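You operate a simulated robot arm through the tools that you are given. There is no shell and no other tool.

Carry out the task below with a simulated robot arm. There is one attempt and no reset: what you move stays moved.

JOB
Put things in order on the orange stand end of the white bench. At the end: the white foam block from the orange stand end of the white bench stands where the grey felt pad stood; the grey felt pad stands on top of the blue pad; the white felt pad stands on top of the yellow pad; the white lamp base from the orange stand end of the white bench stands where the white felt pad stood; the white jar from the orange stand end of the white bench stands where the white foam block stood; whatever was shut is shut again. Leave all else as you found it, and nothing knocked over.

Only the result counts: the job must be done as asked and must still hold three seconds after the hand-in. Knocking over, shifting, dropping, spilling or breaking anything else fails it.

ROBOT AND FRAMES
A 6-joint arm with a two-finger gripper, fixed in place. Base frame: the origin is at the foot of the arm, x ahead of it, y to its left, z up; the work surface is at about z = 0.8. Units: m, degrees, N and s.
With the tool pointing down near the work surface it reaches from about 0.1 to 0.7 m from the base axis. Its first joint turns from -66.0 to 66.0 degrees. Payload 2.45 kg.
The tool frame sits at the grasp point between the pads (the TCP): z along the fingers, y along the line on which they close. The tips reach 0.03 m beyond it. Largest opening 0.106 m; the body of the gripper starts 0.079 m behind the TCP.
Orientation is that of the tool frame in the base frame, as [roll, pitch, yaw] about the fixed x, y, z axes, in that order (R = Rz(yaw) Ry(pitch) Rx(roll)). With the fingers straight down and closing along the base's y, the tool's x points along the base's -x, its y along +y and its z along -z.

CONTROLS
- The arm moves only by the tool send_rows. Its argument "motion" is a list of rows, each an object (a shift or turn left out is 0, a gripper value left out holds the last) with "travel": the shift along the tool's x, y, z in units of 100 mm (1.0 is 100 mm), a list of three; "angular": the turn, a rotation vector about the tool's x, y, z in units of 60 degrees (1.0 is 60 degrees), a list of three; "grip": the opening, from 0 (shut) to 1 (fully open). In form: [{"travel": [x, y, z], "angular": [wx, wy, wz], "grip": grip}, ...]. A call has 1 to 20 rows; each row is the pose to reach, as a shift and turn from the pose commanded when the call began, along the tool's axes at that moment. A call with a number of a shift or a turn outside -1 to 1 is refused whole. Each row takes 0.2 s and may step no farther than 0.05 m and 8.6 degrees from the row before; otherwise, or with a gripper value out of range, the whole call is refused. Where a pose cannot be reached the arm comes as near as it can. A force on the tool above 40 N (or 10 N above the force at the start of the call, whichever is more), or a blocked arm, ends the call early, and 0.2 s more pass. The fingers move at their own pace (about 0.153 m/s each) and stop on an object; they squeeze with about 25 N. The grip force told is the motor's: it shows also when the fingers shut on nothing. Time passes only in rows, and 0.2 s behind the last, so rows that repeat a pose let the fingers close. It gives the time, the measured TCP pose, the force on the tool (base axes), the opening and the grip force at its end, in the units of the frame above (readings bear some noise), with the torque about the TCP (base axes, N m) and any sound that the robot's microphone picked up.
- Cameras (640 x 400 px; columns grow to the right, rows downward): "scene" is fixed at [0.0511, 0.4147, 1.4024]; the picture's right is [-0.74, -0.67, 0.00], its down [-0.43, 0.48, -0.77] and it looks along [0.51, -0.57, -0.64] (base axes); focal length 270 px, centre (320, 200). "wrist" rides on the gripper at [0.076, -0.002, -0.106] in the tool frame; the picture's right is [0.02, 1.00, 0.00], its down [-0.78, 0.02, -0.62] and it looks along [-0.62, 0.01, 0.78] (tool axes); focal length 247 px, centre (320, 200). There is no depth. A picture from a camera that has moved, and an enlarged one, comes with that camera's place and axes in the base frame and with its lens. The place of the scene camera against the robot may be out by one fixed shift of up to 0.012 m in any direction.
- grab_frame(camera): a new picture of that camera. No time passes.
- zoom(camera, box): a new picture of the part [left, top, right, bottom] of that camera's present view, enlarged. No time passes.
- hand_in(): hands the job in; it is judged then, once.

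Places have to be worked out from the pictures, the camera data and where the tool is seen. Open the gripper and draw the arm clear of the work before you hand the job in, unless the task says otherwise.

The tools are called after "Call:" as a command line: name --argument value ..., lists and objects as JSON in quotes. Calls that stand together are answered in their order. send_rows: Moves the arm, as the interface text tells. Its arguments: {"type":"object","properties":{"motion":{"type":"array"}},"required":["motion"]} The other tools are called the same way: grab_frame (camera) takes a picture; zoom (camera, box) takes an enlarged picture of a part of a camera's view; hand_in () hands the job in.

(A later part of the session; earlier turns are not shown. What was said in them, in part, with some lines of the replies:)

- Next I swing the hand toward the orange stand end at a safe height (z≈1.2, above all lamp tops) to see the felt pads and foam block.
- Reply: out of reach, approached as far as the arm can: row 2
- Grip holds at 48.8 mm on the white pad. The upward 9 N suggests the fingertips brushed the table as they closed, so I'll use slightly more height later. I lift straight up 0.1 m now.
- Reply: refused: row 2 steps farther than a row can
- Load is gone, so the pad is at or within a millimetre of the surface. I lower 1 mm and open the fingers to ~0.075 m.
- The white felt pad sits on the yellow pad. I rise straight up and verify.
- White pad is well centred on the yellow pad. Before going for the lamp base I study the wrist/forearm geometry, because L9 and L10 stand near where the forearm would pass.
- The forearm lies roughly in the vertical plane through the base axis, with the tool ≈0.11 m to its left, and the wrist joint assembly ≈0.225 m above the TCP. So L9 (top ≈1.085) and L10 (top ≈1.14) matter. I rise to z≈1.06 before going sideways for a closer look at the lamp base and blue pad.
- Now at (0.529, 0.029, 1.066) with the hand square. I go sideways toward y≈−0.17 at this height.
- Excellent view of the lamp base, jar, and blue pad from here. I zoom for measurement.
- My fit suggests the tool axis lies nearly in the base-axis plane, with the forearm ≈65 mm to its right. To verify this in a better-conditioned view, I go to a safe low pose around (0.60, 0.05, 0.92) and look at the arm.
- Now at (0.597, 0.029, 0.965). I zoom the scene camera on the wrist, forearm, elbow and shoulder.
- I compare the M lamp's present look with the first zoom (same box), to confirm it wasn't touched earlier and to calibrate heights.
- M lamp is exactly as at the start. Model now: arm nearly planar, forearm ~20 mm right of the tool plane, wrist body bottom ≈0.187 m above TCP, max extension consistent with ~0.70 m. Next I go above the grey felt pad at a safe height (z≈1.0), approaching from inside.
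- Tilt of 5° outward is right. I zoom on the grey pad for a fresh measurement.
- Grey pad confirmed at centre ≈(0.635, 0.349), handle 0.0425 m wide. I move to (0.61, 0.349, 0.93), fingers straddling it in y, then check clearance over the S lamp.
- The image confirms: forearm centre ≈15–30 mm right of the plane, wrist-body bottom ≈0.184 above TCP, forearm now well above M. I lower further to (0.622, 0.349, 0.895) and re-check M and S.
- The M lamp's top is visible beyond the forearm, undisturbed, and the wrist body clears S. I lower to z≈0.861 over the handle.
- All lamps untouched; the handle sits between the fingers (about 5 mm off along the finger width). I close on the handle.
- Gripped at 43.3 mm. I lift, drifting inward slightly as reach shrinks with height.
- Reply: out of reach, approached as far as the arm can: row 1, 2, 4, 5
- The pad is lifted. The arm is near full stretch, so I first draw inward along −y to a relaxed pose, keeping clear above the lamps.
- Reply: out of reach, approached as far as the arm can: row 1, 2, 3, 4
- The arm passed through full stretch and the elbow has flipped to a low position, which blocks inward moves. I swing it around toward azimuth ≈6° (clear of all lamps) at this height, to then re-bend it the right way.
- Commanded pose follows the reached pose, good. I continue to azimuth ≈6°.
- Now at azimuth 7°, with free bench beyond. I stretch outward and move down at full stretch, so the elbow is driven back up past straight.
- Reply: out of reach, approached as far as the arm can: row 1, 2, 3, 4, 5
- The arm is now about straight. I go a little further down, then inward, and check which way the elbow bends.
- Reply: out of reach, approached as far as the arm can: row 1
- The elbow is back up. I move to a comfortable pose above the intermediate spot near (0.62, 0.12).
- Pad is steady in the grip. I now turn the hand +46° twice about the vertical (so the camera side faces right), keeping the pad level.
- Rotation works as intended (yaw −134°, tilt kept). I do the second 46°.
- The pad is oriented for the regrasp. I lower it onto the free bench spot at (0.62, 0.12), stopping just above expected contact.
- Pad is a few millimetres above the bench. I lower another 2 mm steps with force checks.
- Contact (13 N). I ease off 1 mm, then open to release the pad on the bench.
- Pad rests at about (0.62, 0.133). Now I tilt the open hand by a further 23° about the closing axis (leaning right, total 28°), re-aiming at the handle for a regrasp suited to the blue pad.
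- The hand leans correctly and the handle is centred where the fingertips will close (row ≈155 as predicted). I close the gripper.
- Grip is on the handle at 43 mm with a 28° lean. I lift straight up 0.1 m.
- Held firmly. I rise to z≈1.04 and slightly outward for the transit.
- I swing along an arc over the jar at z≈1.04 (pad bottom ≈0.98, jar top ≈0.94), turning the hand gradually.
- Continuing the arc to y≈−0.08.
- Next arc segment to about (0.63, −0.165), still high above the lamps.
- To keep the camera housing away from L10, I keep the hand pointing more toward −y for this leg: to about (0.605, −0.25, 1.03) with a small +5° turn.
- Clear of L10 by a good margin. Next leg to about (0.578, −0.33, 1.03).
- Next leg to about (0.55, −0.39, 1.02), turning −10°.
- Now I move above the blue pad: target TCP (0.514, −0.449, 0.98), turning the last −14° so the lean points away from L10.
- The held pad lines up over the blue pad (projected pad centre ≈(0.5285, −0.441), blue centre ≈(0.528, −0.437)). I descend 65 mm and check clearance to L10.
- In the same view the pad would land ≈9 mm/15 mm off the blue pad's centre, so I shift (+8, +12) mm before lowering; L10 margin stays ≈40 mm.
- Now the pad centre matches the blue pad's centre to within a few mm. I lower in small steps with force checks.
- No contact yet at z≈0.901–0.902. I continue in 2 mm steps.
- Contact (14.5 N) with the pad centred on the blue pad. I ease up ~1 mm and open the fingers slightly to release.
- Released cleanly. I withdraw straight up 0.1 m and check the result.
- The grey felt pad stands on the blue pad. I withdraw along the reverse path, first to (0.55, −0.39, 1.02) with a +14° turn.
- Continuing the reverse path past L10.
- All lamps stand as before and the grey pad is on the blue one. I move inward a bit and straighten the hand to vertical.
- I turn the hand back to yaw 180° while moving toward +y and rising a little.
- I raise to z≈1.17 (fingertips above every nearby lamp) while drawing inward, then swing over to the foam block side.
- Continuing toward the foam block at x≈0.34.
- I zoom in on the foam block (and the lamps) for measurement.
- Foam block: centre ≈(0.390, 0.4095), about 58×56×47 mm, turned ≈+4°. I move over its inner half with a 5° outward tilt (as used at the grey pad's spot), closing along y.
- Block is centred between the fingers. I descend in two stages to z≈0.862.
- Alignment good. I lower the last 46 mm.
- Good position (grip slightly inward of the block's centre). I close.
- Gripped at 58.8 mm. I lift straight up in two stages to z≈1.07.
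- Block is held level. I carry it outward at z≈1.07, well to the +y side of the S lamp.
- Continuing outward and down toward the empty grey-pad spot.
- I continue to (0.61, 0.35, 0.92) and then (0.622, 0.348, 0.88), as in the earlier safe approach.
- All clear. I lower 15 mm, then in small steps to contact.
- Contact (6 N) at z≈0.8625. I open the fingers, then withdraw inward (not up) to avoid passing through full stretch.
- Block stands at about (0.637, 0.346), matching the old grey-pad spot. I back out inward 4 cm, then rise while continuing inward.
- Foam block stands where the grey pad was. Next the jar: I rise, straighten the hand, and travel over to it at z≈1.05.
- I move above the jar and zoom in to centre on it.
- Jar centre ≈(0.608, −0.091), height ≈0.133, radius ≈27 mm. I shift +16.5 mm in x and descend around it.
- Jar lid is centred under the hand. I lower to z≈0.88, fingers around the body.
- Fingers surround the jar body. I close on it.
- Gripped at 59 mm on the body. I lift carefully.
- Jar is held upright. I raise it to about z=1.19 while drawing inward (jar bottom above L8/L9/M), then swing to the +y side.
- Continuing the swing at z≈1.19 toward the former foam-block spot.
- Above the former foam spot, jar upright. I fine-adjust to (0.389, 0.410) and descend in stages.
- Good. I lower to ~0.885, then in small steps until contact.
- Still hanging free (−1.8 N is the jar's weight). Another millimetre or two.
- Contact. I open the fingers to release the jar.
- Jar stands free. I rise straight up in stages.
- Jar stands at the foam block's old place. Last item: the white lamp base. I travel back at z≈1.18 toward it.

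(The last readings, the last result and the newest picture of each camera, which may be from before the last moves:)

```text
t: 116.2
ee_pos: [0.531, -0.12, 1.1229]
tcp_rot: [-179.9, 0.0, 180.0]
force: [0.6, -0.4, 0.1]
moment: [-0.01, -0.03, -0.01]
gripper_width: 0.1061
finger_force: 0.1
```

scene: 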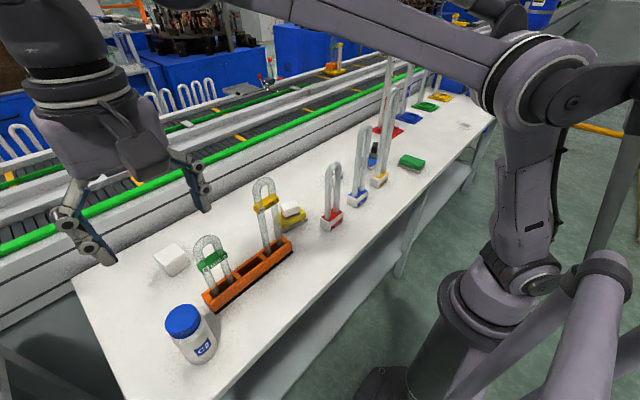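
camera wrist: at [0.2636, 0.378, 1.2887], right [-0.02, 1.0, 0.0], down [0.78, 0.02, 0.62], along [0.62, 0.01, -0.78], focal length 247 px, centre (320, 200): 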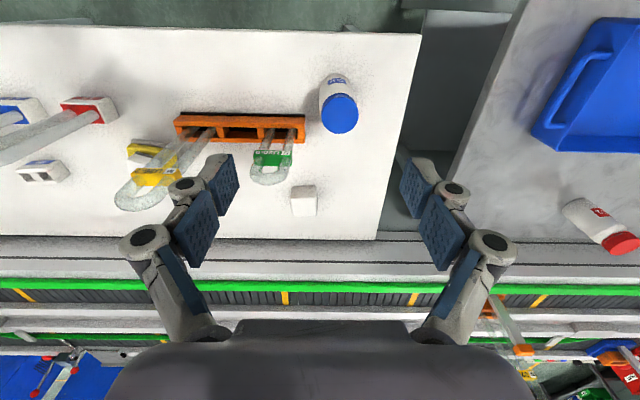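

I turn the hand +70° (in two calls) and approach (0.56, −0.17, 1.06).

Call:
send_rows --motion '[{"travel": [-0.06, -0.08, 0.1], "angular": [0, 0, -0.117]}, {"travel": [-0.12, -0.16, 0.2], "angular": [0, 0, -0.233]}, {"travel": [-0.18, -0.24, 0.3], "angular": [0, 0, -0.35]}, {"travel": [-0.24, -0.32, 0.4], "angular": [0, 0, -0.467]}, {"travel": [-0.3, -0.4, 0.5], "angular": [0, 0, -0.583]}]'

Call:
send_rows --motion '[{"angular": [0, 0, -0.117]}, {"angular": [0, 0, -0.233]}, {"angular": [0, 0, -0.35]}, {"angular": [0, 0, -0.467]}, {"angular": [0, 0, -0.583]}, {"angular": [0, 0, -0.583]}]'

Call:
grab_frame --camera "wrist"

Call:
grab_frame --camera "scene"

```text
t: 117.4
ee_pos: [0.5599, -0.1604, 1.071]
tcp_rot: [-180.0, 0.0, -144.9]
force: [0.2, 0.0, -0.5]
moment: [-0.02, 0.03, 0.0]
gripper_width: 0.1058
finger_force: 0.0
```

```text
t: 118.8
ee_pos: [0.5587, -0.1593, 1.0699]
tcp_rot: [-180.0, 0.0, -110.0]
force: [0.2, -0.2, 0.4]
moment: [0.0, -0.02, 0.01]
gripper_width: 0.106
finger_force: 0.0
```

```text
taken
camera wrist: at [0.5341, -0.2324, 1.1762], right [-0.95, 0.32, 0.0], down [0.25, 0.74, 0.62], along [0.2, 0.59, -0.78], focal length 247 px, centre (320, 200)
```

wrist: 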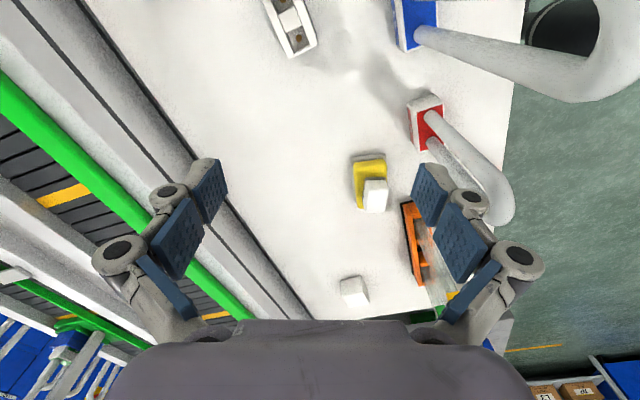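

```text
taken
```

scene: 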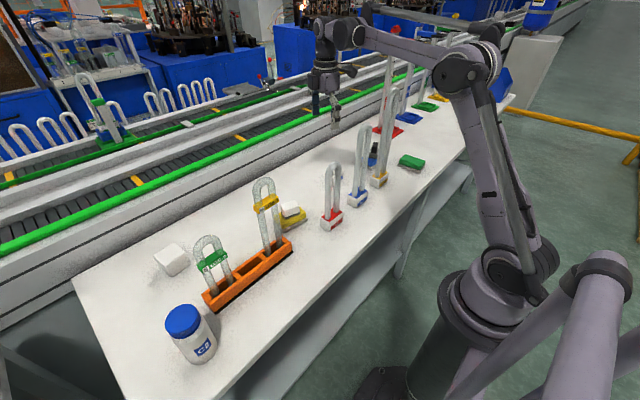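

Lamp heights confirmed (L8≈1.02, L9≈1.075). I tilt the hand 25° (leaning left/outward, az 70°) and move above the lamp base at z≈0.98.

Call:
send_rows --motion '[{"travel": [0.12, -0.09, 0.1], "angular": [0, 0.1, 0]}, {"travel": [0.25, -0.18, 0.3], "angular": [0, 0.21, 0]}, {"travel": [0.38, -0.28, 0.55], "angular": [0, 0.32, 0]}, {"travel": [0.496, -0.372, 0.8], "angular": [0, 0.4167, 0]}, {"travel": [0.496, -0.372, 0.9], "angular": [0, 0.4167, 0]}, {"travel": [0.496, -0.372, 0.9], "angular": [0, 0.4167, 0]}]'

Call:
grab_frame --camera "wrist"

Call:
zoom --camera "scene" --box '[280, 40, 460, 220]'

```text
t: 120.2
ee_pos: [0.5762, -0.2205, 0.9794]
tcp_rot: [-180.0, -25.0, -110.0]
force: [-0.1, 0.2, -0.6]
moment: [0.02, -0.02, 0.01]
gripper_width: 0.1058
finger_force: 0.0
```

```text
taken
camera wrist: at [0.5696, -0.244, 1.1087], right [-0.95, 0.32, 0.01], down [0.32, 0.92, 0.23], along [0.07, 0.22, -0.97], focal length 247 px, centre (320, 200)
```

wrist: 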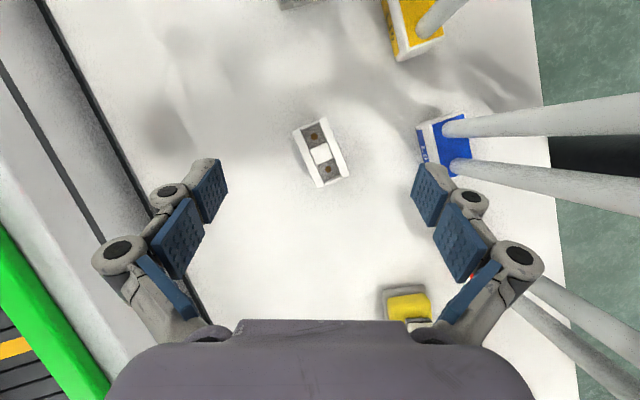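

```text
2.22 times, centred on (370, 130) of scene
camera zoom: at [0.0511, 0.4147, 1.4024], right [-0.74, -0.67, 0.0], down [-0.43, 0.48, -0.77], along [0.51, -0.57, -0.64], focal length 599 px, centre (209, 356)
```

zoom: 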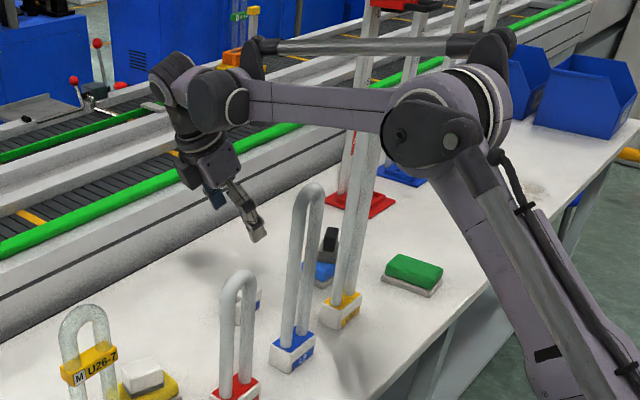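

Great top view of the lamp base between the fingers. I zoom in to measure its position and angle relative to the hand.

Call:
zoom --camera "wrist" --box '[270, 100, 370, 200]'

```text
4.00 times, centred on (320, 150) of wrist
camera zoom: at [0.5696, -0.244, 1.1087], right [-0.95, 0.32, 0.01], down [0.32, 0.92, 0.23], along [0.07, 0.22, -0.97], focal length 988 px, centre (320, 400)
```

zoom: 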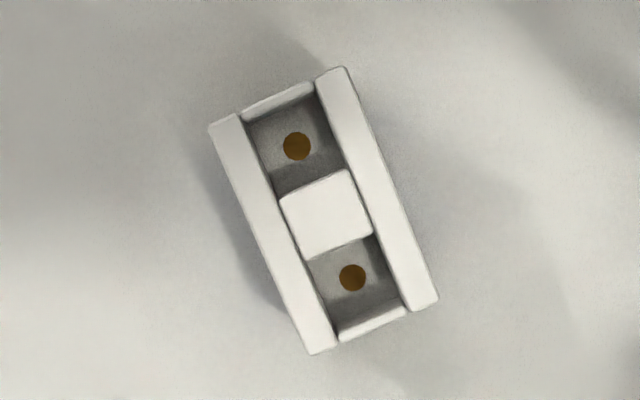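

Base centre ≈(0.571, −0.230), turned ~26° relative to the fingers (they will square it as they close). I correct by 3–4 mm and descend 80 mm, then check clearances to L8/L9.

Call:
send_rows --motion '[{"travel": [-0.1, 0.004, 0.18]}, {"travel": [-0.2, 0.008, 0.36]}, {"travel": [-0.3, 0.012, 0.55]}, {"travel": [-0.369, 0.012, 0.711]}, {"travel": [-0.369, 0.012, 0.711]}]'

Call:
grab_frame --camera "wrist"

Call:
zoom --camera "scene" --box '[300, 70, 440, 230]'

```text
t: 121.4
ee_pos: [0.5776, -0.2165, 0.8994]
tcp_rot: [179.9, -25.0, -110.2]
force: [0.3, 0.1, 0.3]
moment: [0.01, 0.0, 0.0]
gripper_width: 0.1061
finger_force: 0.1
```

```text
taken
camera wrist: at [0.5705, -0.2393, 1.028], right [-0.95, 0.32, 0.01], down [0.32, 0.92, 0.23], along [0.07, 0.22, -0.97], focal length 247 px, centre (320, 200)
```

wrist: 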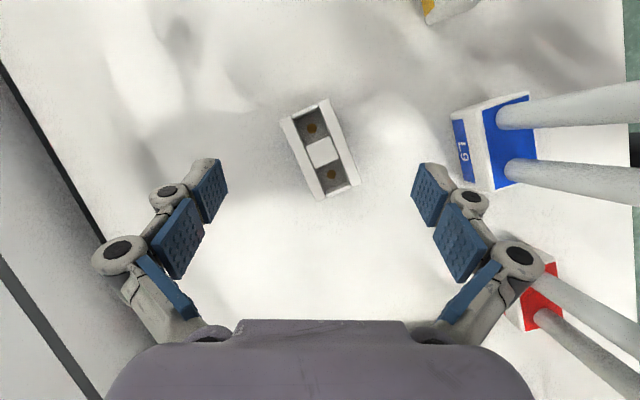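

```text
2.50 times, centred on (370, 150) of scene
camera zoom: at [0.0511, 0.4147, 1.4024], right [-0.74, -0.67, 0.0], down [-0.43, 0.48, -0.77], along [0.51, -0.57, -0.64], focal length 674 px, centre (195, 325)
```

zoom: 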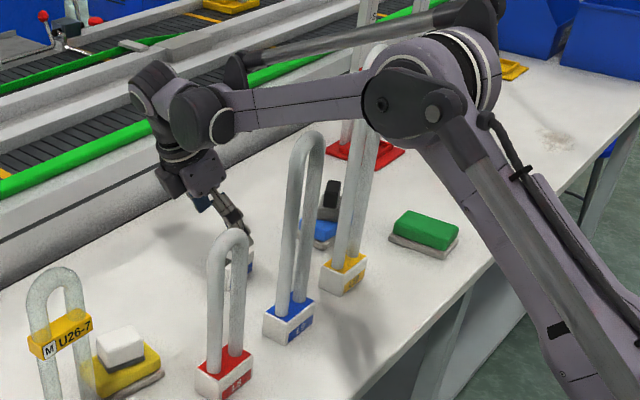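

Clear: forearm passes ≈25 mm left of L9 and above L8. I lower the remaining 44 mm.

Call:
send_rows --motion '[{"travel": [-0.06, 0, 0.13]}, {"travel": [-0.12, 0, 0.26]}, {"travel": [-0.186, 0, 0.399]}, {"travel": [-0.186, 0, 0.399]}]'

Call:
grab_frame --camera "wrist"

Call:
zoom --camera "scene" --box '[300, 70, 440, 230]'

```text
t: 122.4
ee_pos: [0.5775, -0.2155, 0.8552]
tcp_rot: [-180.0, -25.1, -110.0]
force: [0.0, 0.1, -0.9]
moment: [0.02, 0.02, -0.02]
gripper_width: 0.1059
finger_force: 0.1
```

```text
taken
camera wrist: at [0.5701, -0.2394, 0.984], right [-0.95, 0.32, 0.01], down [0.32, 0.92, 0.23], along [0.07, 0.22, -0.97], focal length 247 px, centre (320, 200)
```

wrist: 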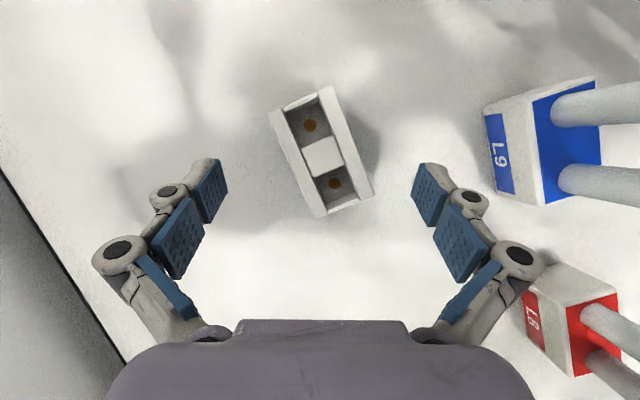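

```text
2.50 times, centred on (370, 150) of scene
camera zoom: at [0.0511, 0.4147, 1.4024], right [-0.74, -0.67, 0.0], down [-0.43, 0.48, -0.77], along [0.51, -0.57, -0.64], focal length 674 px, centre (195, 325)
```

zoom: 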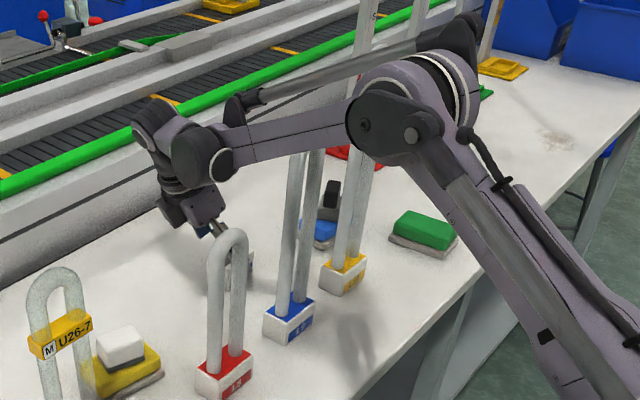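

Lamp base is centred between the fingers (predicted row 157, seen ≈153). I close gradually so it squares itself up.

Call:
send_rows --motion '[{"grip": 0.75}, {"grip": 0.62}, {"grip": 0.52}, {"grip": 0.44}, {"grip": 0.38}, {"grip": 0.3}, {"grip": 0}, {"grip": 0}]'

Call:
grab_frame --camera "wrist"

Call:
zoom --camera "wrist" --box '[230, 80, 410, 250]'

```text
t: 124.2
ee_pos: [0.577, -0.2167, 0.856]
tcp_rot: [179.9, -25.0, -110.1]
force: [-0.1, 0.0, 3.7]
moment: [0.01, 0.05, 0.04]
gripper_width: 0.0392
finger_force: 24.5
```

```text
taken
camera wrist: at [0.5701, -0.2395, 0.9844], right [-0.95, 0.32, 0.01], down [0.32, 0.92, 0.23], along [0.07, 0.22, -0.97], focal length 247 px, centre (320, 200)
```

wrist: 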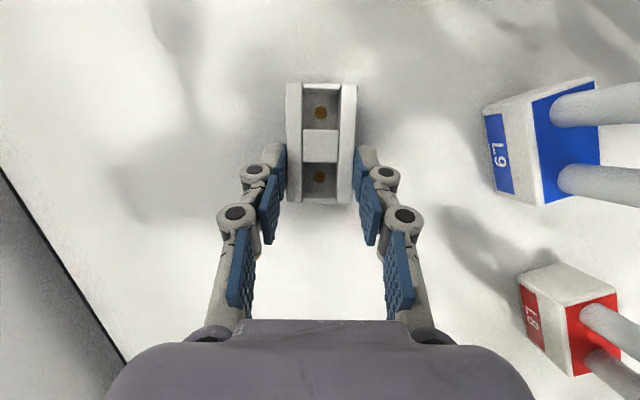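

```text
2.35 times, centred on (320, 165) of wrist
camera zoom: at [0.5701, -0.2395, 0.9844], right [-0.95, 0.32, 0.01], down [0.32, 0.92, 0.23], along [0.07, 0.22, -0.97], focal length 581 px, centre (320, 282)
```

zoom: 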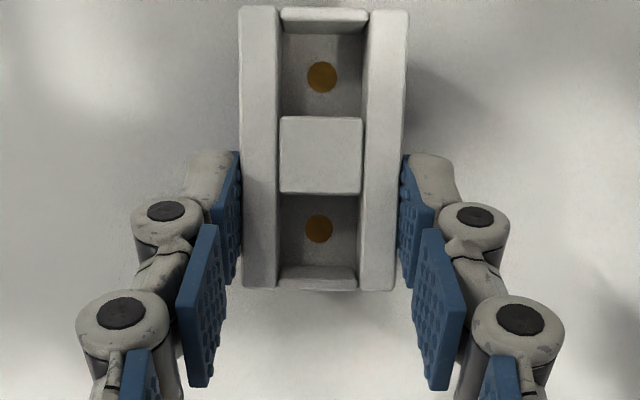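

The base squared itself and is held at 39 mm. I lift it straight up.

Call:
send_rows --motion '[{"travel": [0.042, 0, -0.09]}, {"travel": [0.13, 0, -0.27]}, {"travel": [0.26, 0, -0.56]}, {"travel": [0.423, 0, -0.906]}, {"travel": [0.423, 0, -0.906]}]'

Call:
grab_frame --camera "wrist"

Call:
grab_frame --camera "scene"

```text
t: 125.4
ee_pos: [0.5759, -0.2165, 0.956]
tcp_rot: [179.9, -24.9, -110.1]
force: [0.0, -0.6, -0.1]
moment: [0.03, -0.01, -0.01]
gripper_width: 0.0392
finger_force: 24.9
```

```text
taken
camera wrist: at [0.5688, -0.2393, 1.0839], right [-0.95, 0.32, 0.01], down [0.32, 0.92, 0.23], along [0.07, 0.22, -0.97], focal length 247 px, centre (320, 200)
```

wrist: 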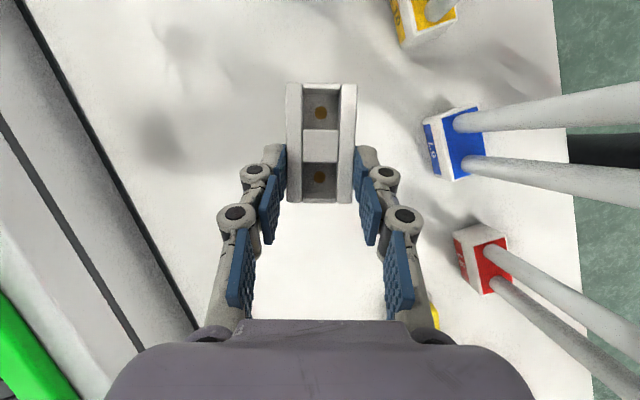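

```text
taken
```

scene: 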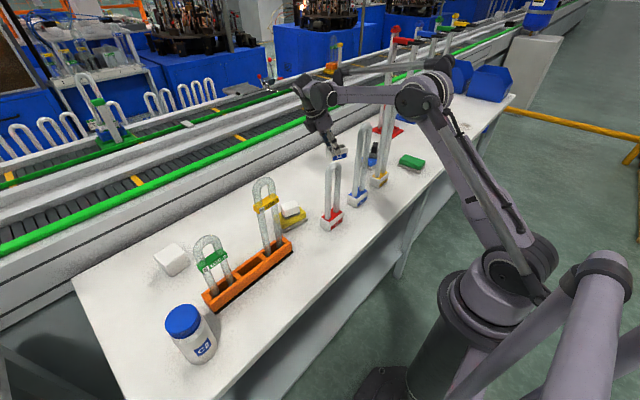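

Lamp base is held firmly; L8/L9 undisturbed. I carry it to a free spot near (0.605, −0.07) for a vertical regrasp.

Call:
send_rows --motion '[{"travel": [-0.257, 0.038, -0.12]}, {"travel": [-0.514, 0.075, -0.24]}, {"travel": [-0.771, 0.113, -0.36]}, {"travel": [-0.771, 0.113, -0.36]}]'

Call:
send_rows --motion '[{"travel": [-0.257, 0.038, -0.12]}, {"travel": [-0.514, 0.075, -0.24]}, {"travel": [-0.771, 0.113, -0.36]}, {"travel": [-0.771, 0.113, -0.36]}]'

Call:
grab_frame --camera "wrist"

Call:
zoom --camera "scene" --box '[230, 70, 410, 240]'

```text
t: 126.4
ee_pos: [0.594, -0.1325, 0.9558]
tcp_rot: [180.0, -25.0, -110.1]
force: [0.2, 0.0, -0.3]
moment: [0.01, 0.02, 0.0]
gripper_width: 0.0389
finger_force: 24.6
```

```text
t: 127.4
ee_pos: [0.6123, -0.0495, 0.9568]
tcp_rot: [-179.9, -25.0, -110.1]
force: [-0.5, -0.4, -0.5]
moment: [0.02, -0.03, 0.02]
gripper_width: 0.0391
finger_force: 25.0
```

```text
taken
camera wrist: at [0.6054, -0.073, 1.0853], right [-0.95, 0.33, 0.01], down [0.32, 0.92, 0.23], along [0.07, 0.22, -0.97], focal length 247 px, centre (320, 200)
```

wrist: 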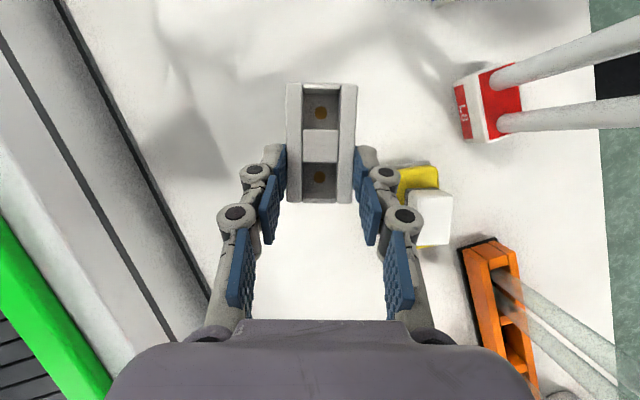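

```text
2.35 times, centred on (320, 155) of scene
camera zoom: at [0.0511, 0.4147, 1.4024], right [-0.74, -0.67, 0.0], down [-0.43, 0.48, -0.77], along [0.51, -0.57, -0.64], focal length 634 px, centre (320, 306)
```

zoom: 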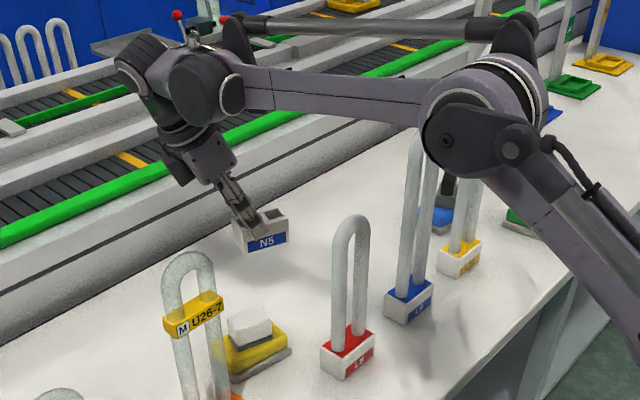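

I shift 20 mm outward to keep the fingers away from the yellow pad when opening, and lower to just above the bench.

Call:
send_rows --motion '[{"travel": [-0.1, -0.1, 0.1]}, {"travel": [-0.2, -0.188, 0.3]}, {"travel": [-0.33, -0.188, 0.55]}, {"travel": [-0.442, -0.188, 0.787]}, {"travel": [-0.442, -0.188, 0.787]}]'

```text
t: 128.6
ee_pos: [0.6344, -0.0493, 0.8658]
tcp_rot: [-179.9, -25.0, -110.1]
force: [-0.4, 0.1, -0.5]
moment: [-0.03, 0.0, 0.02]
gripper_width: 0.0393
finger_force: 25.3
```

I lower in small steps to contact.

Call:
send_rows --motion '[{"travel": [-0.015, 0, 0.032]}, {"travel": [-0.03, 0, 0.063]}]'

Call:
send_rows --motion '[{"travel": [-0.004, 0, 0.009]}, {"travel": [-0.008, 0, 0.018]}]'

```text
t: 129.2
ee_pos: [0.6338, -0.0475, 0.8599]
tcp_rot: [179.9, -24.9, -110.2]
force: [0.8, -0.7, -1.1]
moment: [0.02, 0.02, 0.0]
gripper_width: 0.039
finger_force: 25.1
```

```text
t: 129.8
ee_pos: [0.6333, -0.0482, 0.8565]
tcp_rot: [-180.0, -25.0, -110.1]
force: [0.2, -0.4, -0.5]
moment: [0.06, 0.03, -0.02]
gripper_width: 0.0392
finger_force: 24.8
```

Call:
send_rows --motion '[{"travel": [-0.004, 0, 0.009]}, {"travel": [-0.007, 0, 0.015]}]'

```text
t: 130.4
ee_pos: [0.6317, -0.0486, 0.8556]
tcp_rot: [179.9, -25.1, -110.1]
force: [1.9, -0.6, 5.5]
moment: [0.03, -0.04, -0.01]
gripper_width: 0.0393
finger_force: 25.0
```

Contact (5.5 N). I open to release it on the bench.

Call:
send_rows --motion '[{"grip": 0.5}, {"grip": 0.6}, {"grip": 0.6}]'

Call:
grab_frame --camera "wrist"

```text
t: 131.2
ee_pos: [0.6323, -0.0483, 0.8552]
tcp_rot: [179.9, -25.1, -110.1]
force: [0.8, 0.3, -0.2]
moment: [0.01, 0.03, 0.01]
gripper_width: 0.0639
finger_force: 0.0
```

```text
taken
camera wrist: at [0.6266, -0.072, 0.9839], right [-0.95, 0.32, 0.01], down [0.32, 0.92, 0.23], along [0.07, 0.22, -0.97], focal length 247 px, centre (320, 200)
```

wrist: 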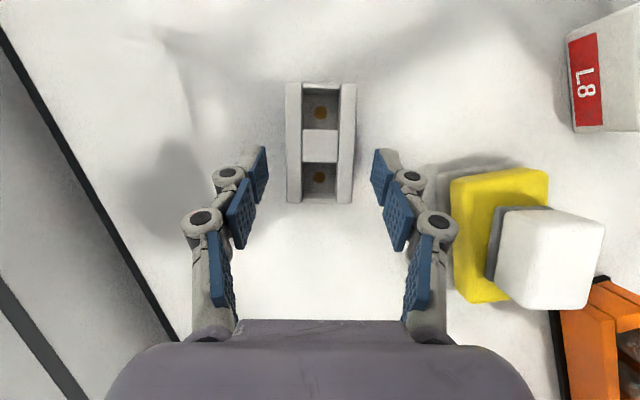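

Released. I bring the hand back to vertical over the lamp base's centre for a regrasp.

Call:
send_rows --motion '[{"travel": [0.04, 0, -0.09], "angular": [0, 0, 0]}, {"travel": [0.1, 0, -0.06], "angular": [0, -0.13, 0]}, {"travel": [0.16, 0, 0.0], "angular": [0, -0.27, 0]}, {"travel": [0.21, 0, 0.04], "angular": [0, -0.4167, 0]}, {"travel": [0.21, 0, 0.087], "angular": [0, -0.4167, 0]}, {"travel": [0.21, 0, 0.087], "angular": [0, -0.4167, 0]}]'

Call:
grab_frame --camera "wrist"

Call:
zoom --camera "scene" --box '[230, 70, 410, 240]'

```text
refused: row 4 steps farther than a row can; nothing moved
```

```text
taken
camera wrist: at [0.6266, -0.072, 0.9839], right [-0.95, 0.32, 0.01], down [0.32, 0.92, 0.23], along [0.07, 0.22, -0.97], focal length 247 px, centre (320, 200)
```

wrist: 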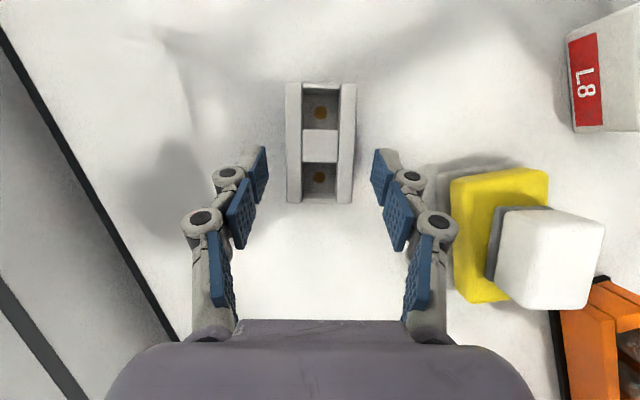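

```text
2.35 times, centred on (320, 155) of scene
camera zoom: at [0.0511, 0.4147, 1.4024], right [-0.74, -0.67, 0.0], down [-0.43, 0.48, -0.77], along [0.51, -0.57, -0.64], focal length 634 px, centre (320, 306)
```

zoom: 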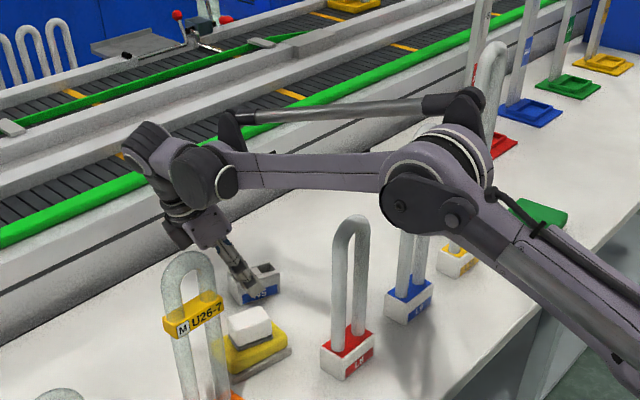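

The call was refused only for too large a rotation step. I resend with smaller steps.

Call:
send_rows --motion '[{"travel": [0.04, 0, -0.09], "angular": [0, 0, 0]}, {"travel": [0.1, 0, -0.06], "angular": [0, -0.11, 0]}, {"travel": [0.15, 0, -0.02], "angular": [0, -0.22, 0]}, {"travel": [0.19, 0, 0.02], "angular": [0, -0.32, 0]}, {"travel": [0.21, 0, 0.05], "angular": [0, -0.4167, 0]}, {"travel": [0.21, 0, 0.087], "angular": [0, -0.4167, 0]}, {"travel": [0.21, 0, 0.087], "angular": [0, -0.4167, 0]}]'

Call:
grab_frame --camera "wrist"

Call:
zoom --camera "scene" --box '[230, 70, 410, 240]'

```text
t: 132.8
ee_pos: [0.6258, -0.0699, 0.8556]
tcp_rot: [-179.9, 0.1, -110.0]
force: [0.0, 1.3, -1.0]
moment: [-0.01, 0.0, 0.0]
gripper_width: 0.0638
finger_force: 0.0
```

```text
taken
camera wrist: at [0.6014, -0.1424, 0.9629], right [-0.95, 0.32, 0.0], down [0.25, 0.74, 0.62], along [0.2, 0.59, -0.78], focal length 247 px, centre (320, 200)
```

wrist: 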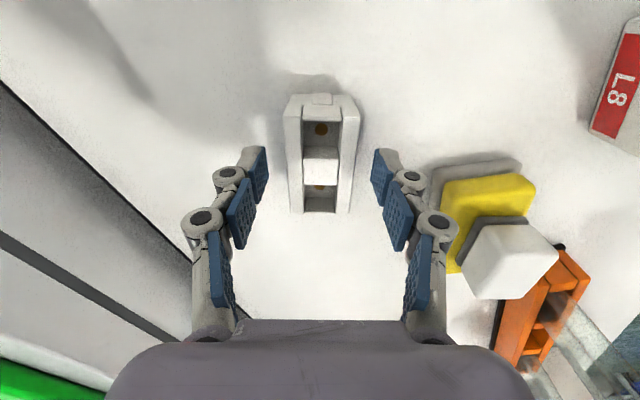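

```text
2.35 times, centred on (320, 155) of scene
camera zoom: at [0.0511, 0.4147, 1.4024], right [-0.74, -0.67, 0.0], down [-0.43, 0.48, -0.77], along [0.51, -0.57, -0.64], focal length 634 px, centre (320, 306)
```

zoom: 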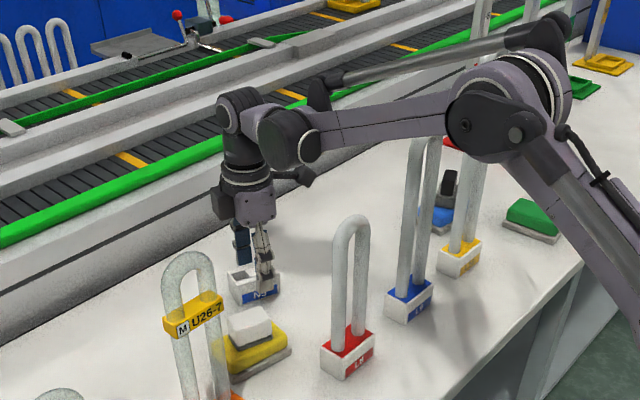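

Base is well centred under the vertical hand. I close on it.

Call:
send_rows --motion '[{"grip": 0.45}, {"grip": 0.3}, {"grip": 0}, {"grip": 0}]'

Call:
grab_frame --camera "wrist"

```text
t: 133.8
ee_pos: [0.627, -0.0702, 0.858]
tcp_rot: [180.0, -0.1, -110.1]
force: [-0.2, -0.4, 1.1]
moment: [0.0, -0.04, -0.04]
gripper_width: 0.0391
finger_force: 25.6
```

```text
taken
camera wrist: at [0.6014, -0.1423, 0.963], right [-0.95, 0.32, 0.0], down [0.25, 0.74, 0.62], along [0.2, 0.59, -0.78], focal length 247 px, centre (320, 200)
```

wrist: 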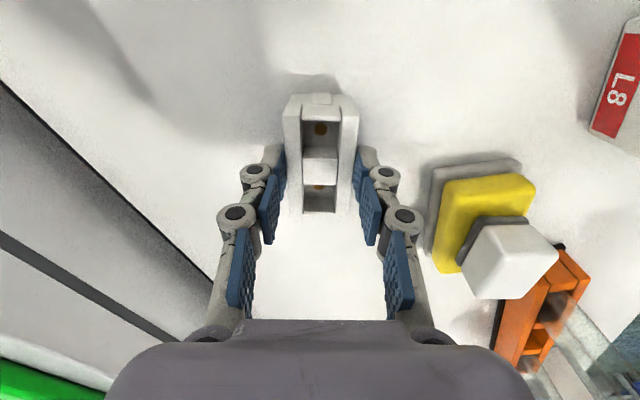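

Held at 39 mm, vertical. I lift to z≈0.94 and carry it along x≈0.625 toward the white pad's old place.

Call:
send_rows --motion '[{"travel": [0, 0, -0.1]}, {"travel": [0, 0, -0.45]}, {"travel": [0, 0, -0.85]}, {"travel": [0, 0, -0.85]}]'

Call:
grab_frame --camera "wrist"

```text
t: 134.8
ee_pos: [0.6268, -0.0702, 0.9421]
tcp_rot: [179.9, 0.1, -110.0]
force: [-0.2, 0.4, 0.3]
moment: [-0.01, -0.01, 0.01]
gripper_width: 0.0389
finger_force: 24.8
```

```text
taken
camera wrist: at [0.6017, -0.1426, 1.0473], right [-0.95, 0.32, 0.0], down [0.25, 0.74, 0.62], along [0.2, 0.59, -0.78], focal length 247 px, centre (320, 200)
```

wrist: 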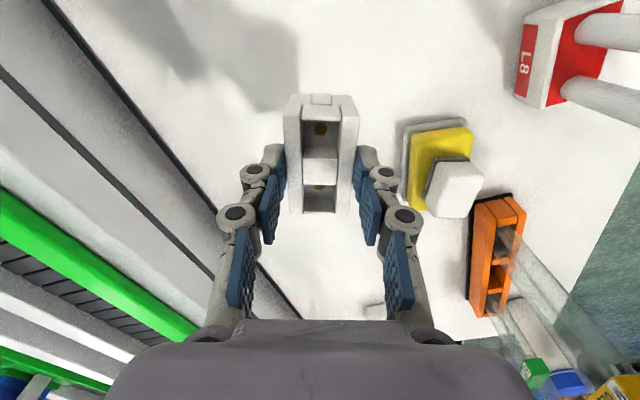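

Base is level. I move in +y in three 0.1 m legs, turning +10° on the last.

Call:
send_rows --motion '[{"travel": [-0.42, 0.154, 0]}, {"travel": [-0.84, 0.308, 0]}, {"travel": [-0.94, 0.342, 0]}]'

Call:
send_rows --motion '[{"travel": [-0.42, 0.154, 0]}, {"travel": [-0.84, 0.308, 0]}, {"travel": [-0.94, 0.342, 0]}]'

Call:
send_rows --motion '[{"travel": [-0.31, 0.1, 0], "angular": [0, 0, -0.056]}, {"travel": [-0.62, 0.2, 0], "angular": [0, 0, -0.112]}, {"travel": [-0.94, 0.3, 0], "angular": [0, 0, -0.167]}, {"travel": [-0.94, 0.3, 0], "angular": [0, 0, -0.167]}]'

Call:
grab_frame --camera "wrist"

Call:
grab_frame --camera "scene"

```text
t: 135.6
ee_pos: [0.6268, 0.0295, 0.941]
tcp_rot: [180.0, -0.1, -110.1]
force: [0.1, -0.1, -0.8]
moment: [0.01, 0.03, 0.01]
gripper_width: 0.0391
finger_force: 25.0
```

```text
t: 136.4
ee_pos: [0.6256, 0.13, 0.9428]
tcp_rot: [-180.0, 0.0, -110.0]
force: [-0.9, 0.1, -0.8]
moment: [0.03, -0.01, 0.02]
gripper_width: 0.0391
finger_force: 24.4
```

```text
t: 137.4
ee_pos: [0.6309, 0.2293, 0.9424]
tcp_rot: [-180.0, 0.0, -100.1]
force: [-0.2, 0.3, -1.1]
moment: [0.01, 0.0, -0.02]
gripper_width: 0.039
finger_force: 25.2
```

```text
taken
camera wrist: at [0.6188, 0.1543, 1.0475], right [-0.99, 0.15, 0.0], down [0.12, 0.77, 0.62], along [0.09, 0.61, -0.78], focal length 247 px, centre (320, 200)
```

wrist: 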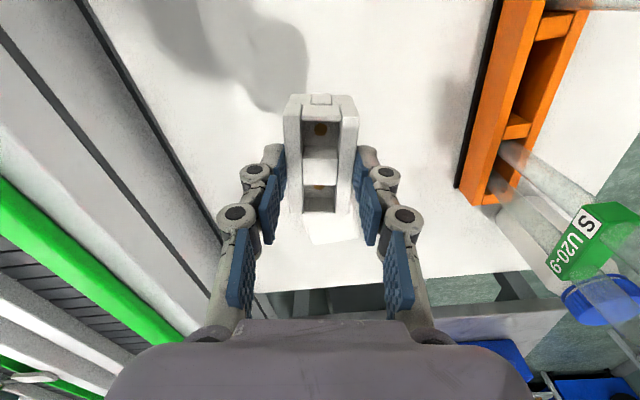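

```text
taken
```

scene: 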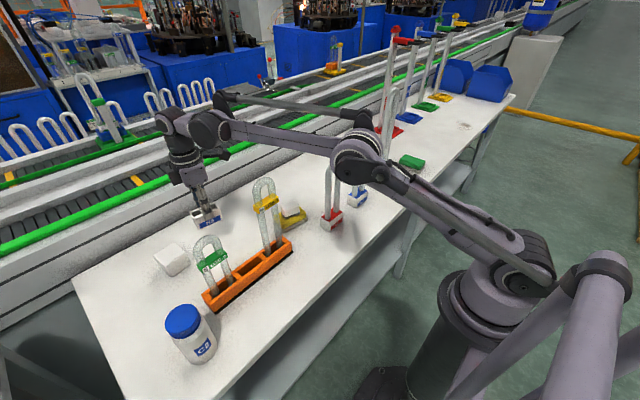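

Above the white pad's old place (TCP ≈(0.631, 0.229)). I lower to just above the bench.

Call:
send_rows --motion '[{"travel": [0, 0, 0.25]}, {"travel": [0, 0, 0.5]}, {"travel": [0, 0, 0.7]}, {"travel": [0, 0, 0.8]}, {"travel": [0, 0, 0.8]}]'

Call:
zoom --camera "scene" --box '[130, 110, 310, 290]'

Call:
grab_frame --camera "wrist"

```text
t: 138.6
ee_pos: [0.6319, 0.2284, 0.862]
tcp_rot: [180.0, 0.1, -100.0]
force: [-0.3, -0.7, -1.4]
moment: [-0.04, -0.02, -0.01]
gripper_width: 0.0395
finger_force: 25.0
```

```text
2.22 times, centred on (220, 200) of scene
camera zoom: at [0.0511, 0.4147, 1.4024], right [-0.74, -0.67, 0.0], down [-0.43, 0.48, -0.77], along [0.51, -0.57, -0.64], focal length 599 px, centre (542, 200)
```

zoom: 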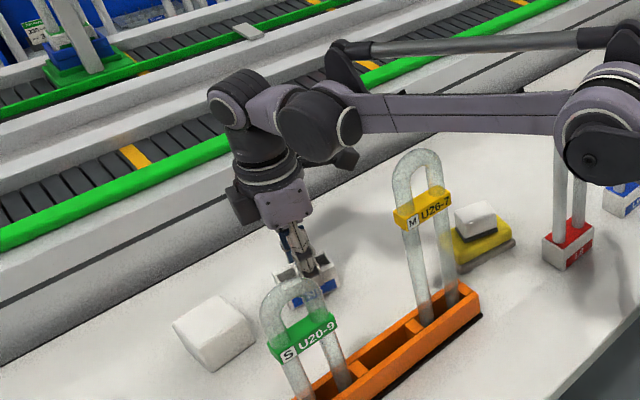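

```text
taken
camera wrist: at [0.6196, 0.1534, 0.9677], right [-0.99, 0.15, 0.0], down [0.12, 0.77, 0.62], along [0.1, 0.61, -0.78], focal length 247 px, centre (320, 200)
```

wrist: 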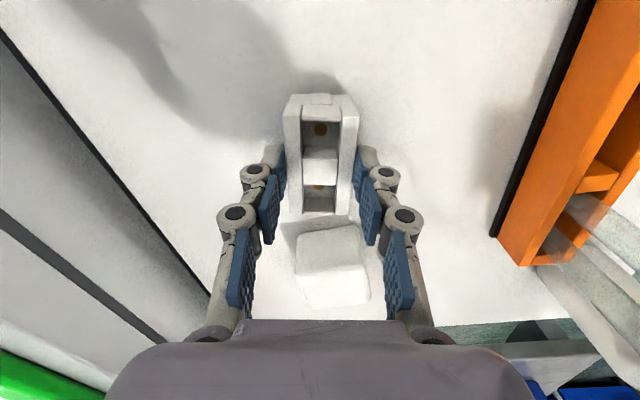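

All clear with visible gap over M. I lower in small steps to contact.

Call:
send_rows --motion '[{"travel": [0, 0, 0.02]}, {"travel": [0, 0, 0.035]}]'

Call:
send_rows --motion '[{"travel": [0, 0, 0.008]}, {"travel": [0, 0, 0.015]}]'

```text
t: 139.2
ee_pos: [0.6318, 0.2284, 0.8598]
tcp_rot: [179.9, -0.1, -100.0]
force: [-0.9, 0.1, -1.0]
moment: [0.02, -0.01, -0.02]
gripper_width: 0.0391
finger_force: 25.1
```

```text
t: 139.8
ee_pos: [0.6313, 0.2284, 0.8575]
tcp_rot: [180.0, 0.0, -100.0]
force: [0.0, 0.4, 2.0]
moment: [-0.04, -0.06, 0.01]
gripper_width: 0.0389
finger_force: 25.1
```

Light contact begins (2 N). Another 0.8 mm to seat it.

Call:
send_rows --motion '[{"travel": [0, 0, 0.005]}, {"travel": [0, 0, 0.008]}]'

```text
t: 140.4
ee_pos: [0.6309, 0.2287, 0.8573]
tcp_rot: [-179.9, 0.1, -100.1]
force: [5.6, 4.5, 17.1]
moment: [0.04, -0.19, -0.01]
gripper_width: 0.0391
finger_force: 24.9
```

Seated (17 N). I ease up ~0.8 mm and open the fingers.

Call:
send_rows --motion '[{"travel": [0, 0, -0.007], "grip": 0}, {"travel": [0, 0, -0.007], "grip": 0.5}, {"travel": [0, 0, -0.007], "grip": 0.65}, {"travel": [0, 0, -0.007], "grip": 0.65}]'

Call:
grab_frame --camera "wrist"

```text
t: 141.4
ee_pos: [0.6297, 0.2294, 0.8565]
tcp_rot: [179.9, 0.0, -100.0]
force: [0.6, 0.8, -0.2]
moment: [0.0, -0.02, -0.05]
gripper_width: 0.069
finger_force: 0.1
```

```text
taken
camera wrist: at [0.6184, 0.1527, 0.9622], right [-0.99, 0.15, 0.0], down [0.12, 0.77, 0.62], along [0.1, 0.61, -0.78], focal length 247 px, centre (320, 200)
```

wrist: 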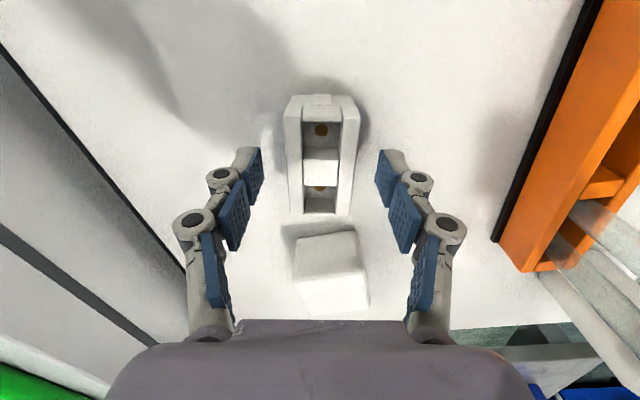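

Released. I rise straight up 80 mm and check all placed objects.

Call:
send_rows --motion '[{"travel": [0, 0, -0.1]}, {"travel": [0, 0, -0.4]}, {"travel": [0, 0, -0.8]}, {"travel": [0, 0, -0.8]}]'

Call:
grab_frame --camera "wrist"

Call:
grab_frame --camera "scene"

```text
t: 142.4
ee_pos: [0.6293, 0.2298, 0.9377]
tcp_rot: [180.0, 0.0, -100.0]
force: [0.5, -1.3, -0.5]
moment: [-0.02, 0.0, -0.01]
gripper_width: 0.069
finger_force: 0.0
```

```text
taken
camera wrist: at [0.6171, 0.1537, 1.0447], right [-0.99, 0.15, 0.0], down [0.12, 0.77, 0.62], along [0.1, 0.61, -0.78], focal length 247 px, centre (320, 200)
```

wrist: 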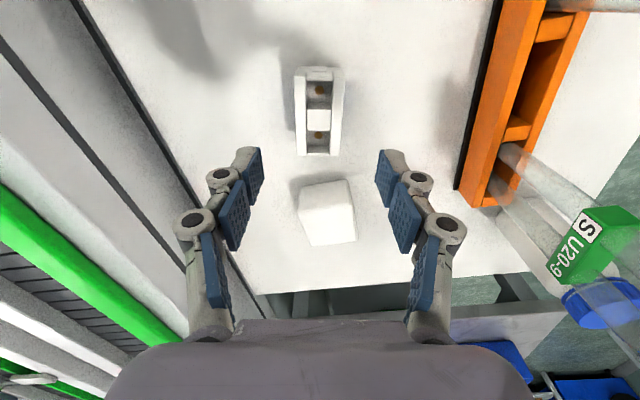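

```text
taken
```

scene: 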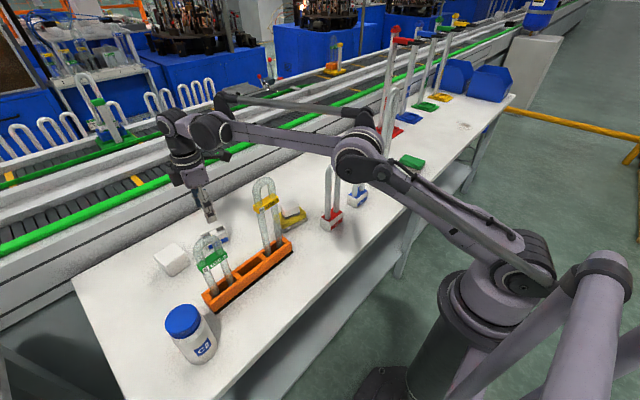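

I zoom in to verify the lamp base and foam positions precisely.

Call:
zoom --camera "wrist" --box '[270, 50, 390, 170]'

Call:
zoom --camera "wrist" --box '[270, 160, 390, 260]'

```text
3.33 times, centred on (330, 110) of wrist
camera zoom: at [0.6171, 0.1537, 1.0447], right [-0.99, 0.15, 0.0], down [0.12, 0.77, 0.62], along [0.1, 0.61, -0.78], focal length 823 px, centre (287, 500)
```

zoom: 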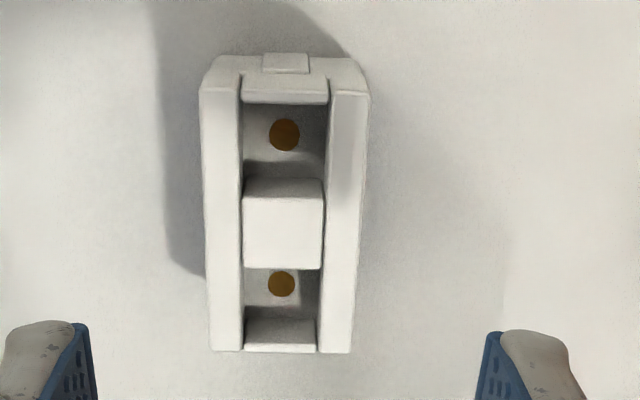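

```text
4.00 times, centred on (330, 210) of wrist
camera zoom: at [0.6171, 0.1537, 1.0447], right [-0.99, 0.15, 0.0], down [0.12, 0.77, 0.62], along [0.1, 0.61, -0.78], focal length 988 px, centre (280, 160)
```

zoom: 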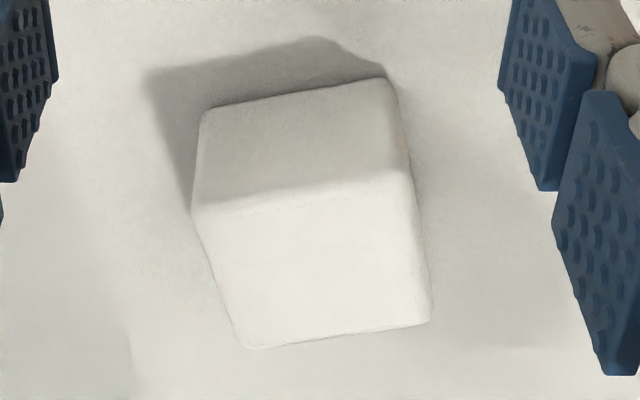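

Lamp base centre ≈(0.631, 0.231) and foam ≈(0.637, 0.350), both within a few mm of target. Now I withdraw the arm clear: first along −y and slightly up/inward.

Call:
send_rows --motion '[{"travel": [0.31, 0.045, -0.1]}, {"travel": [0.62, 0.09, -0.2]}, {"travel": [0.938, 0.139, -0.3]}, {"travel": [0.938, 0.139, -0.3]}]'

Call:
send_rows --motion '[{"travel": [0.35, -0.01, -0.1]}, {"travel": [0.707, -0.023, -0.2]}, {"travel": [0.707, -0.023, -0.2]}]'

Call:
send_rows --motion '[{"travel": [0.06, 0.16, -0.3]}, {"travel": [0.12, 0.32, -0.6]}, {"travel": [0.185, 0.475, -0.9]}, {"travel": [0.185, 0.475, -0.9]}]'

Call:
send_rows --motion '[{"travel": [0.06, 0.16, -0.3]}, {"travel": [0.12, 0.32, -0.6]}, {"travel": [0.185, 0.475, -0.9]}, {"travel": [0.185, 0.475, -0.9]}]'

```text
t: 143.4
ee_pos: [0.6018, 0.1377, 0.9668]
tcp_rot: [-180.0, -0.1, -100.1]
force: [-0.5, 0.0, 0.2]
moment: [0.04, 0.01, 0.02]
gripper_width: 0.0687
finger_force: 0.1
```

```text
t: 144.2
ee_pos: [0.5889, 0.0657, 0.9868]
tcp_rot: [-180.0, 0.1, -100.0]
force: [-0.5, -0.7, -0.6]
moment: [0.02, -0.02, -0.01]
gripper_width: 0.0688
finger_force: 0.0
```

```text
t: 145.2
ee_pos: [0.5408, 0.0592, 1.0781]
tcp_rot: [-180.0, 0.0, -100.0]
force: [-0.1, -0.1, -0.4]
moment: [-0.03, -0.01, 0.0]
gripper_width: 0.069
finger_force: 0.0
```

```text
t: 146.2
ee_pos: [0.4892, 0.0474, 1.1671]
tcp_rot: [180.0, -0.1, -100.0]
force: [1.3, -0.5, -0.1]
moment: [0.0, 0.0, -0.01]
gripper_width: 0.0689
finger_force: 0.0
```

Now high above everything; I draw back inward toward the starting area and open the gripper fully.

Call:
send_rows --motion '[{"travel": [0.18, 0.27, 0]}, {"travel": [0.37, 0.55, 0]}, {"travel": [0.55, 0.817, 0], "grip": 1}, {"travel": [0.55, 0.817, 0], "grip": 1}]'

Call:
send_rows --motion '[{"travel": [0.2, 0.25, 0]}, {"travel": [0.4, 0.5, 0]}, {"travel": [0.6, 0.8, 0]}, {"travel": [0.6, 0.8, 0]}]'

Call:
grab_frame --camera "scene"

Call:
grab_frame --camera "wrist"

```text
t: 147.2
ee_pos: [0.3994, 0.0076, 1.1652]
tcp_rot: [180.0, 0.0, -100.0]
force: [0.9, 1.0, -1.3]
moment: [0.01, -0.04, 0.0]
gripper_width: 0.1061
finger_force: 0.0
```

```text
t: 148.2
ee_pos: [0.3102, -0.0359, 1.1644]
tcp_rot: [180.0, 0.0, -100.0]
force: [0.4, -0.2, 0.2]
moment: [0.02, 0.01, -0.02]
gripper_width: 0.1059
finger_force: 0.0
```

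```text
taken
```

scene: 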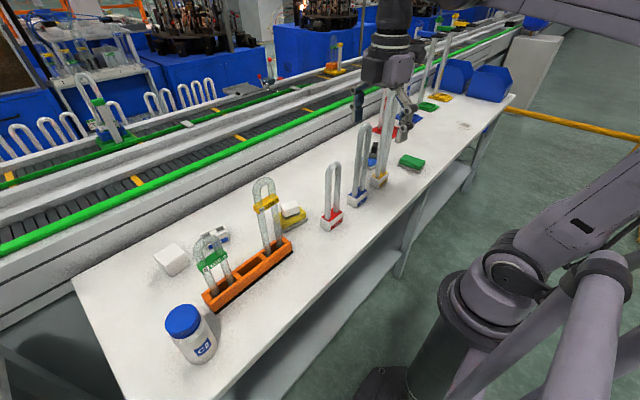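

```text
taken
camera wrist: at [0.2988, -0.1115, 1.2712], right [-0.99, 0.15, 0.0], down [0.12, 0.77, 0.62], along [0.1, 0.61, -0.78], focal length 247 px, centre (320, 200)
```

wrist: 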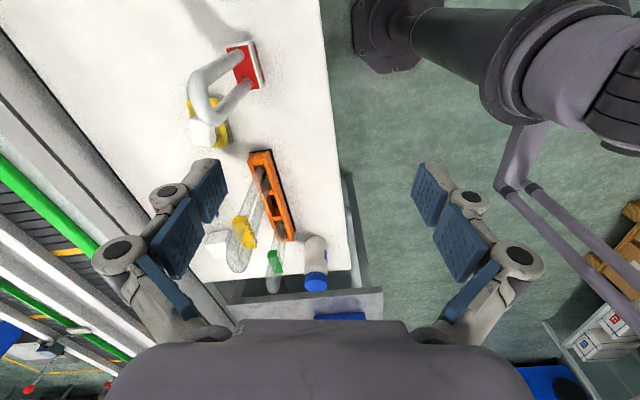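

The arm is clear. I make final checks on both stacks, the lamps and placed objects.

Call:
zoom --camera "scene" --box '[140, 140, 340, 265]'

Call:
zoom --camera "scene" --box '[140, 220, 340, 380]'

Call:
zoom --camera "scene" --box '[310, 110, 440, 240]'

```text
3.20 times, centred on (240, 202) of scene
camera zoom: at [0.0511, 0.4147, 1.4024], right [-0.74, -0.67, 0.0], down [-0.43, 0.48, -0.77], along [0.51, -0.57, -0.64], focal length 863 px, centre (576, 192)
```

zoom: 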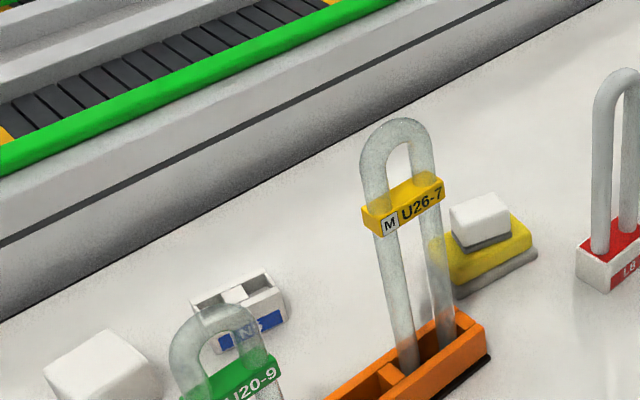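

```text
2.50 times, centred on (240, 300) of scene
camera zoom: at [0.0511, 0.4147, 1.4024], right [-0.74, -0.67, 0.0], down [-0.43, 0.48, -0.77], along [0.51, -0.57, -0.64], focal length 674 px, centre (520, -50)
```

zoom: 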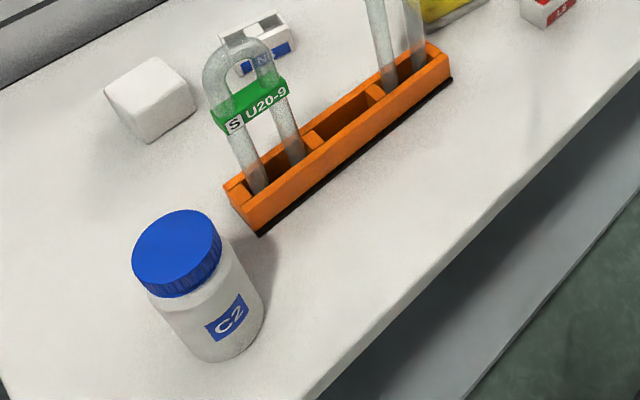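

```text
3.08 times, centred on (375, 175) of scene
camera zoom: at [0.0511, 0.4147, 1.4024], right [-0.74, -0.67, 0.0], down [-0.43, 0.48, -0.77], along [0.51, -0.57, -0.64], focal length 829 px, centre (151, 277)
```

zoom: 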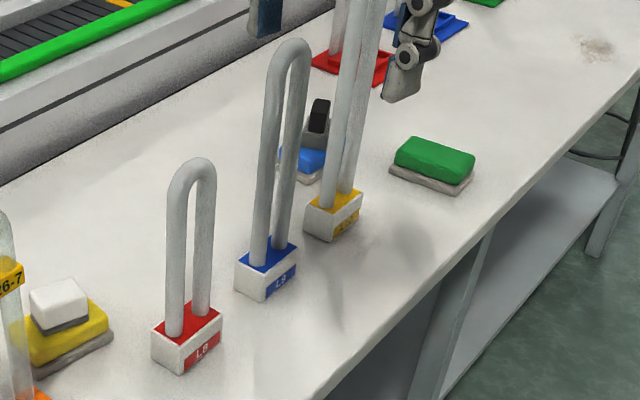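

Everything is in place: white pad on yellow, grey pad on blue, foam block, lamp base and closed jar at their target places, all lamps unmoved, gripper open and arm clear. I hand in.

Call:
hand_in

```text
The job is handed in.
```

I handed the job in with every item placed as asked. Final pictures show all lamps, the stand and the other pads where they stood at the start, and nothing knocked over.

| Item | Where it stands now | How close to its target |
|---|---|---|
| White felt pad | on top of the yellow pad | within about 3 mm of centre |
| Grey felt pad | on top of the blue pad, turned roughly 30° to it | within about 5 mm of centre |
| White foam block | where the grey felt pad stood | within about 3 mm |
| White lamp base (N5) | where the white felt pad stood | within about 3 mm |
| White jar (C2) | where the foam block stood | within about 1–2 mm, by the tool's position at release |

- **Temporary set-downs:** I put the grey pad and the lamp base down once each on empty bench to take a better grip.
- **Lamp base angle:** the lamp base is not at the angle it started at. I placed it roughly in line with how the white felt pad lay.
- **Shut things:** I opened nothing, and the jar's lid stayed on throughout.
- **Arm:** the gripper is open and the arm is drawn back clear of the bench.
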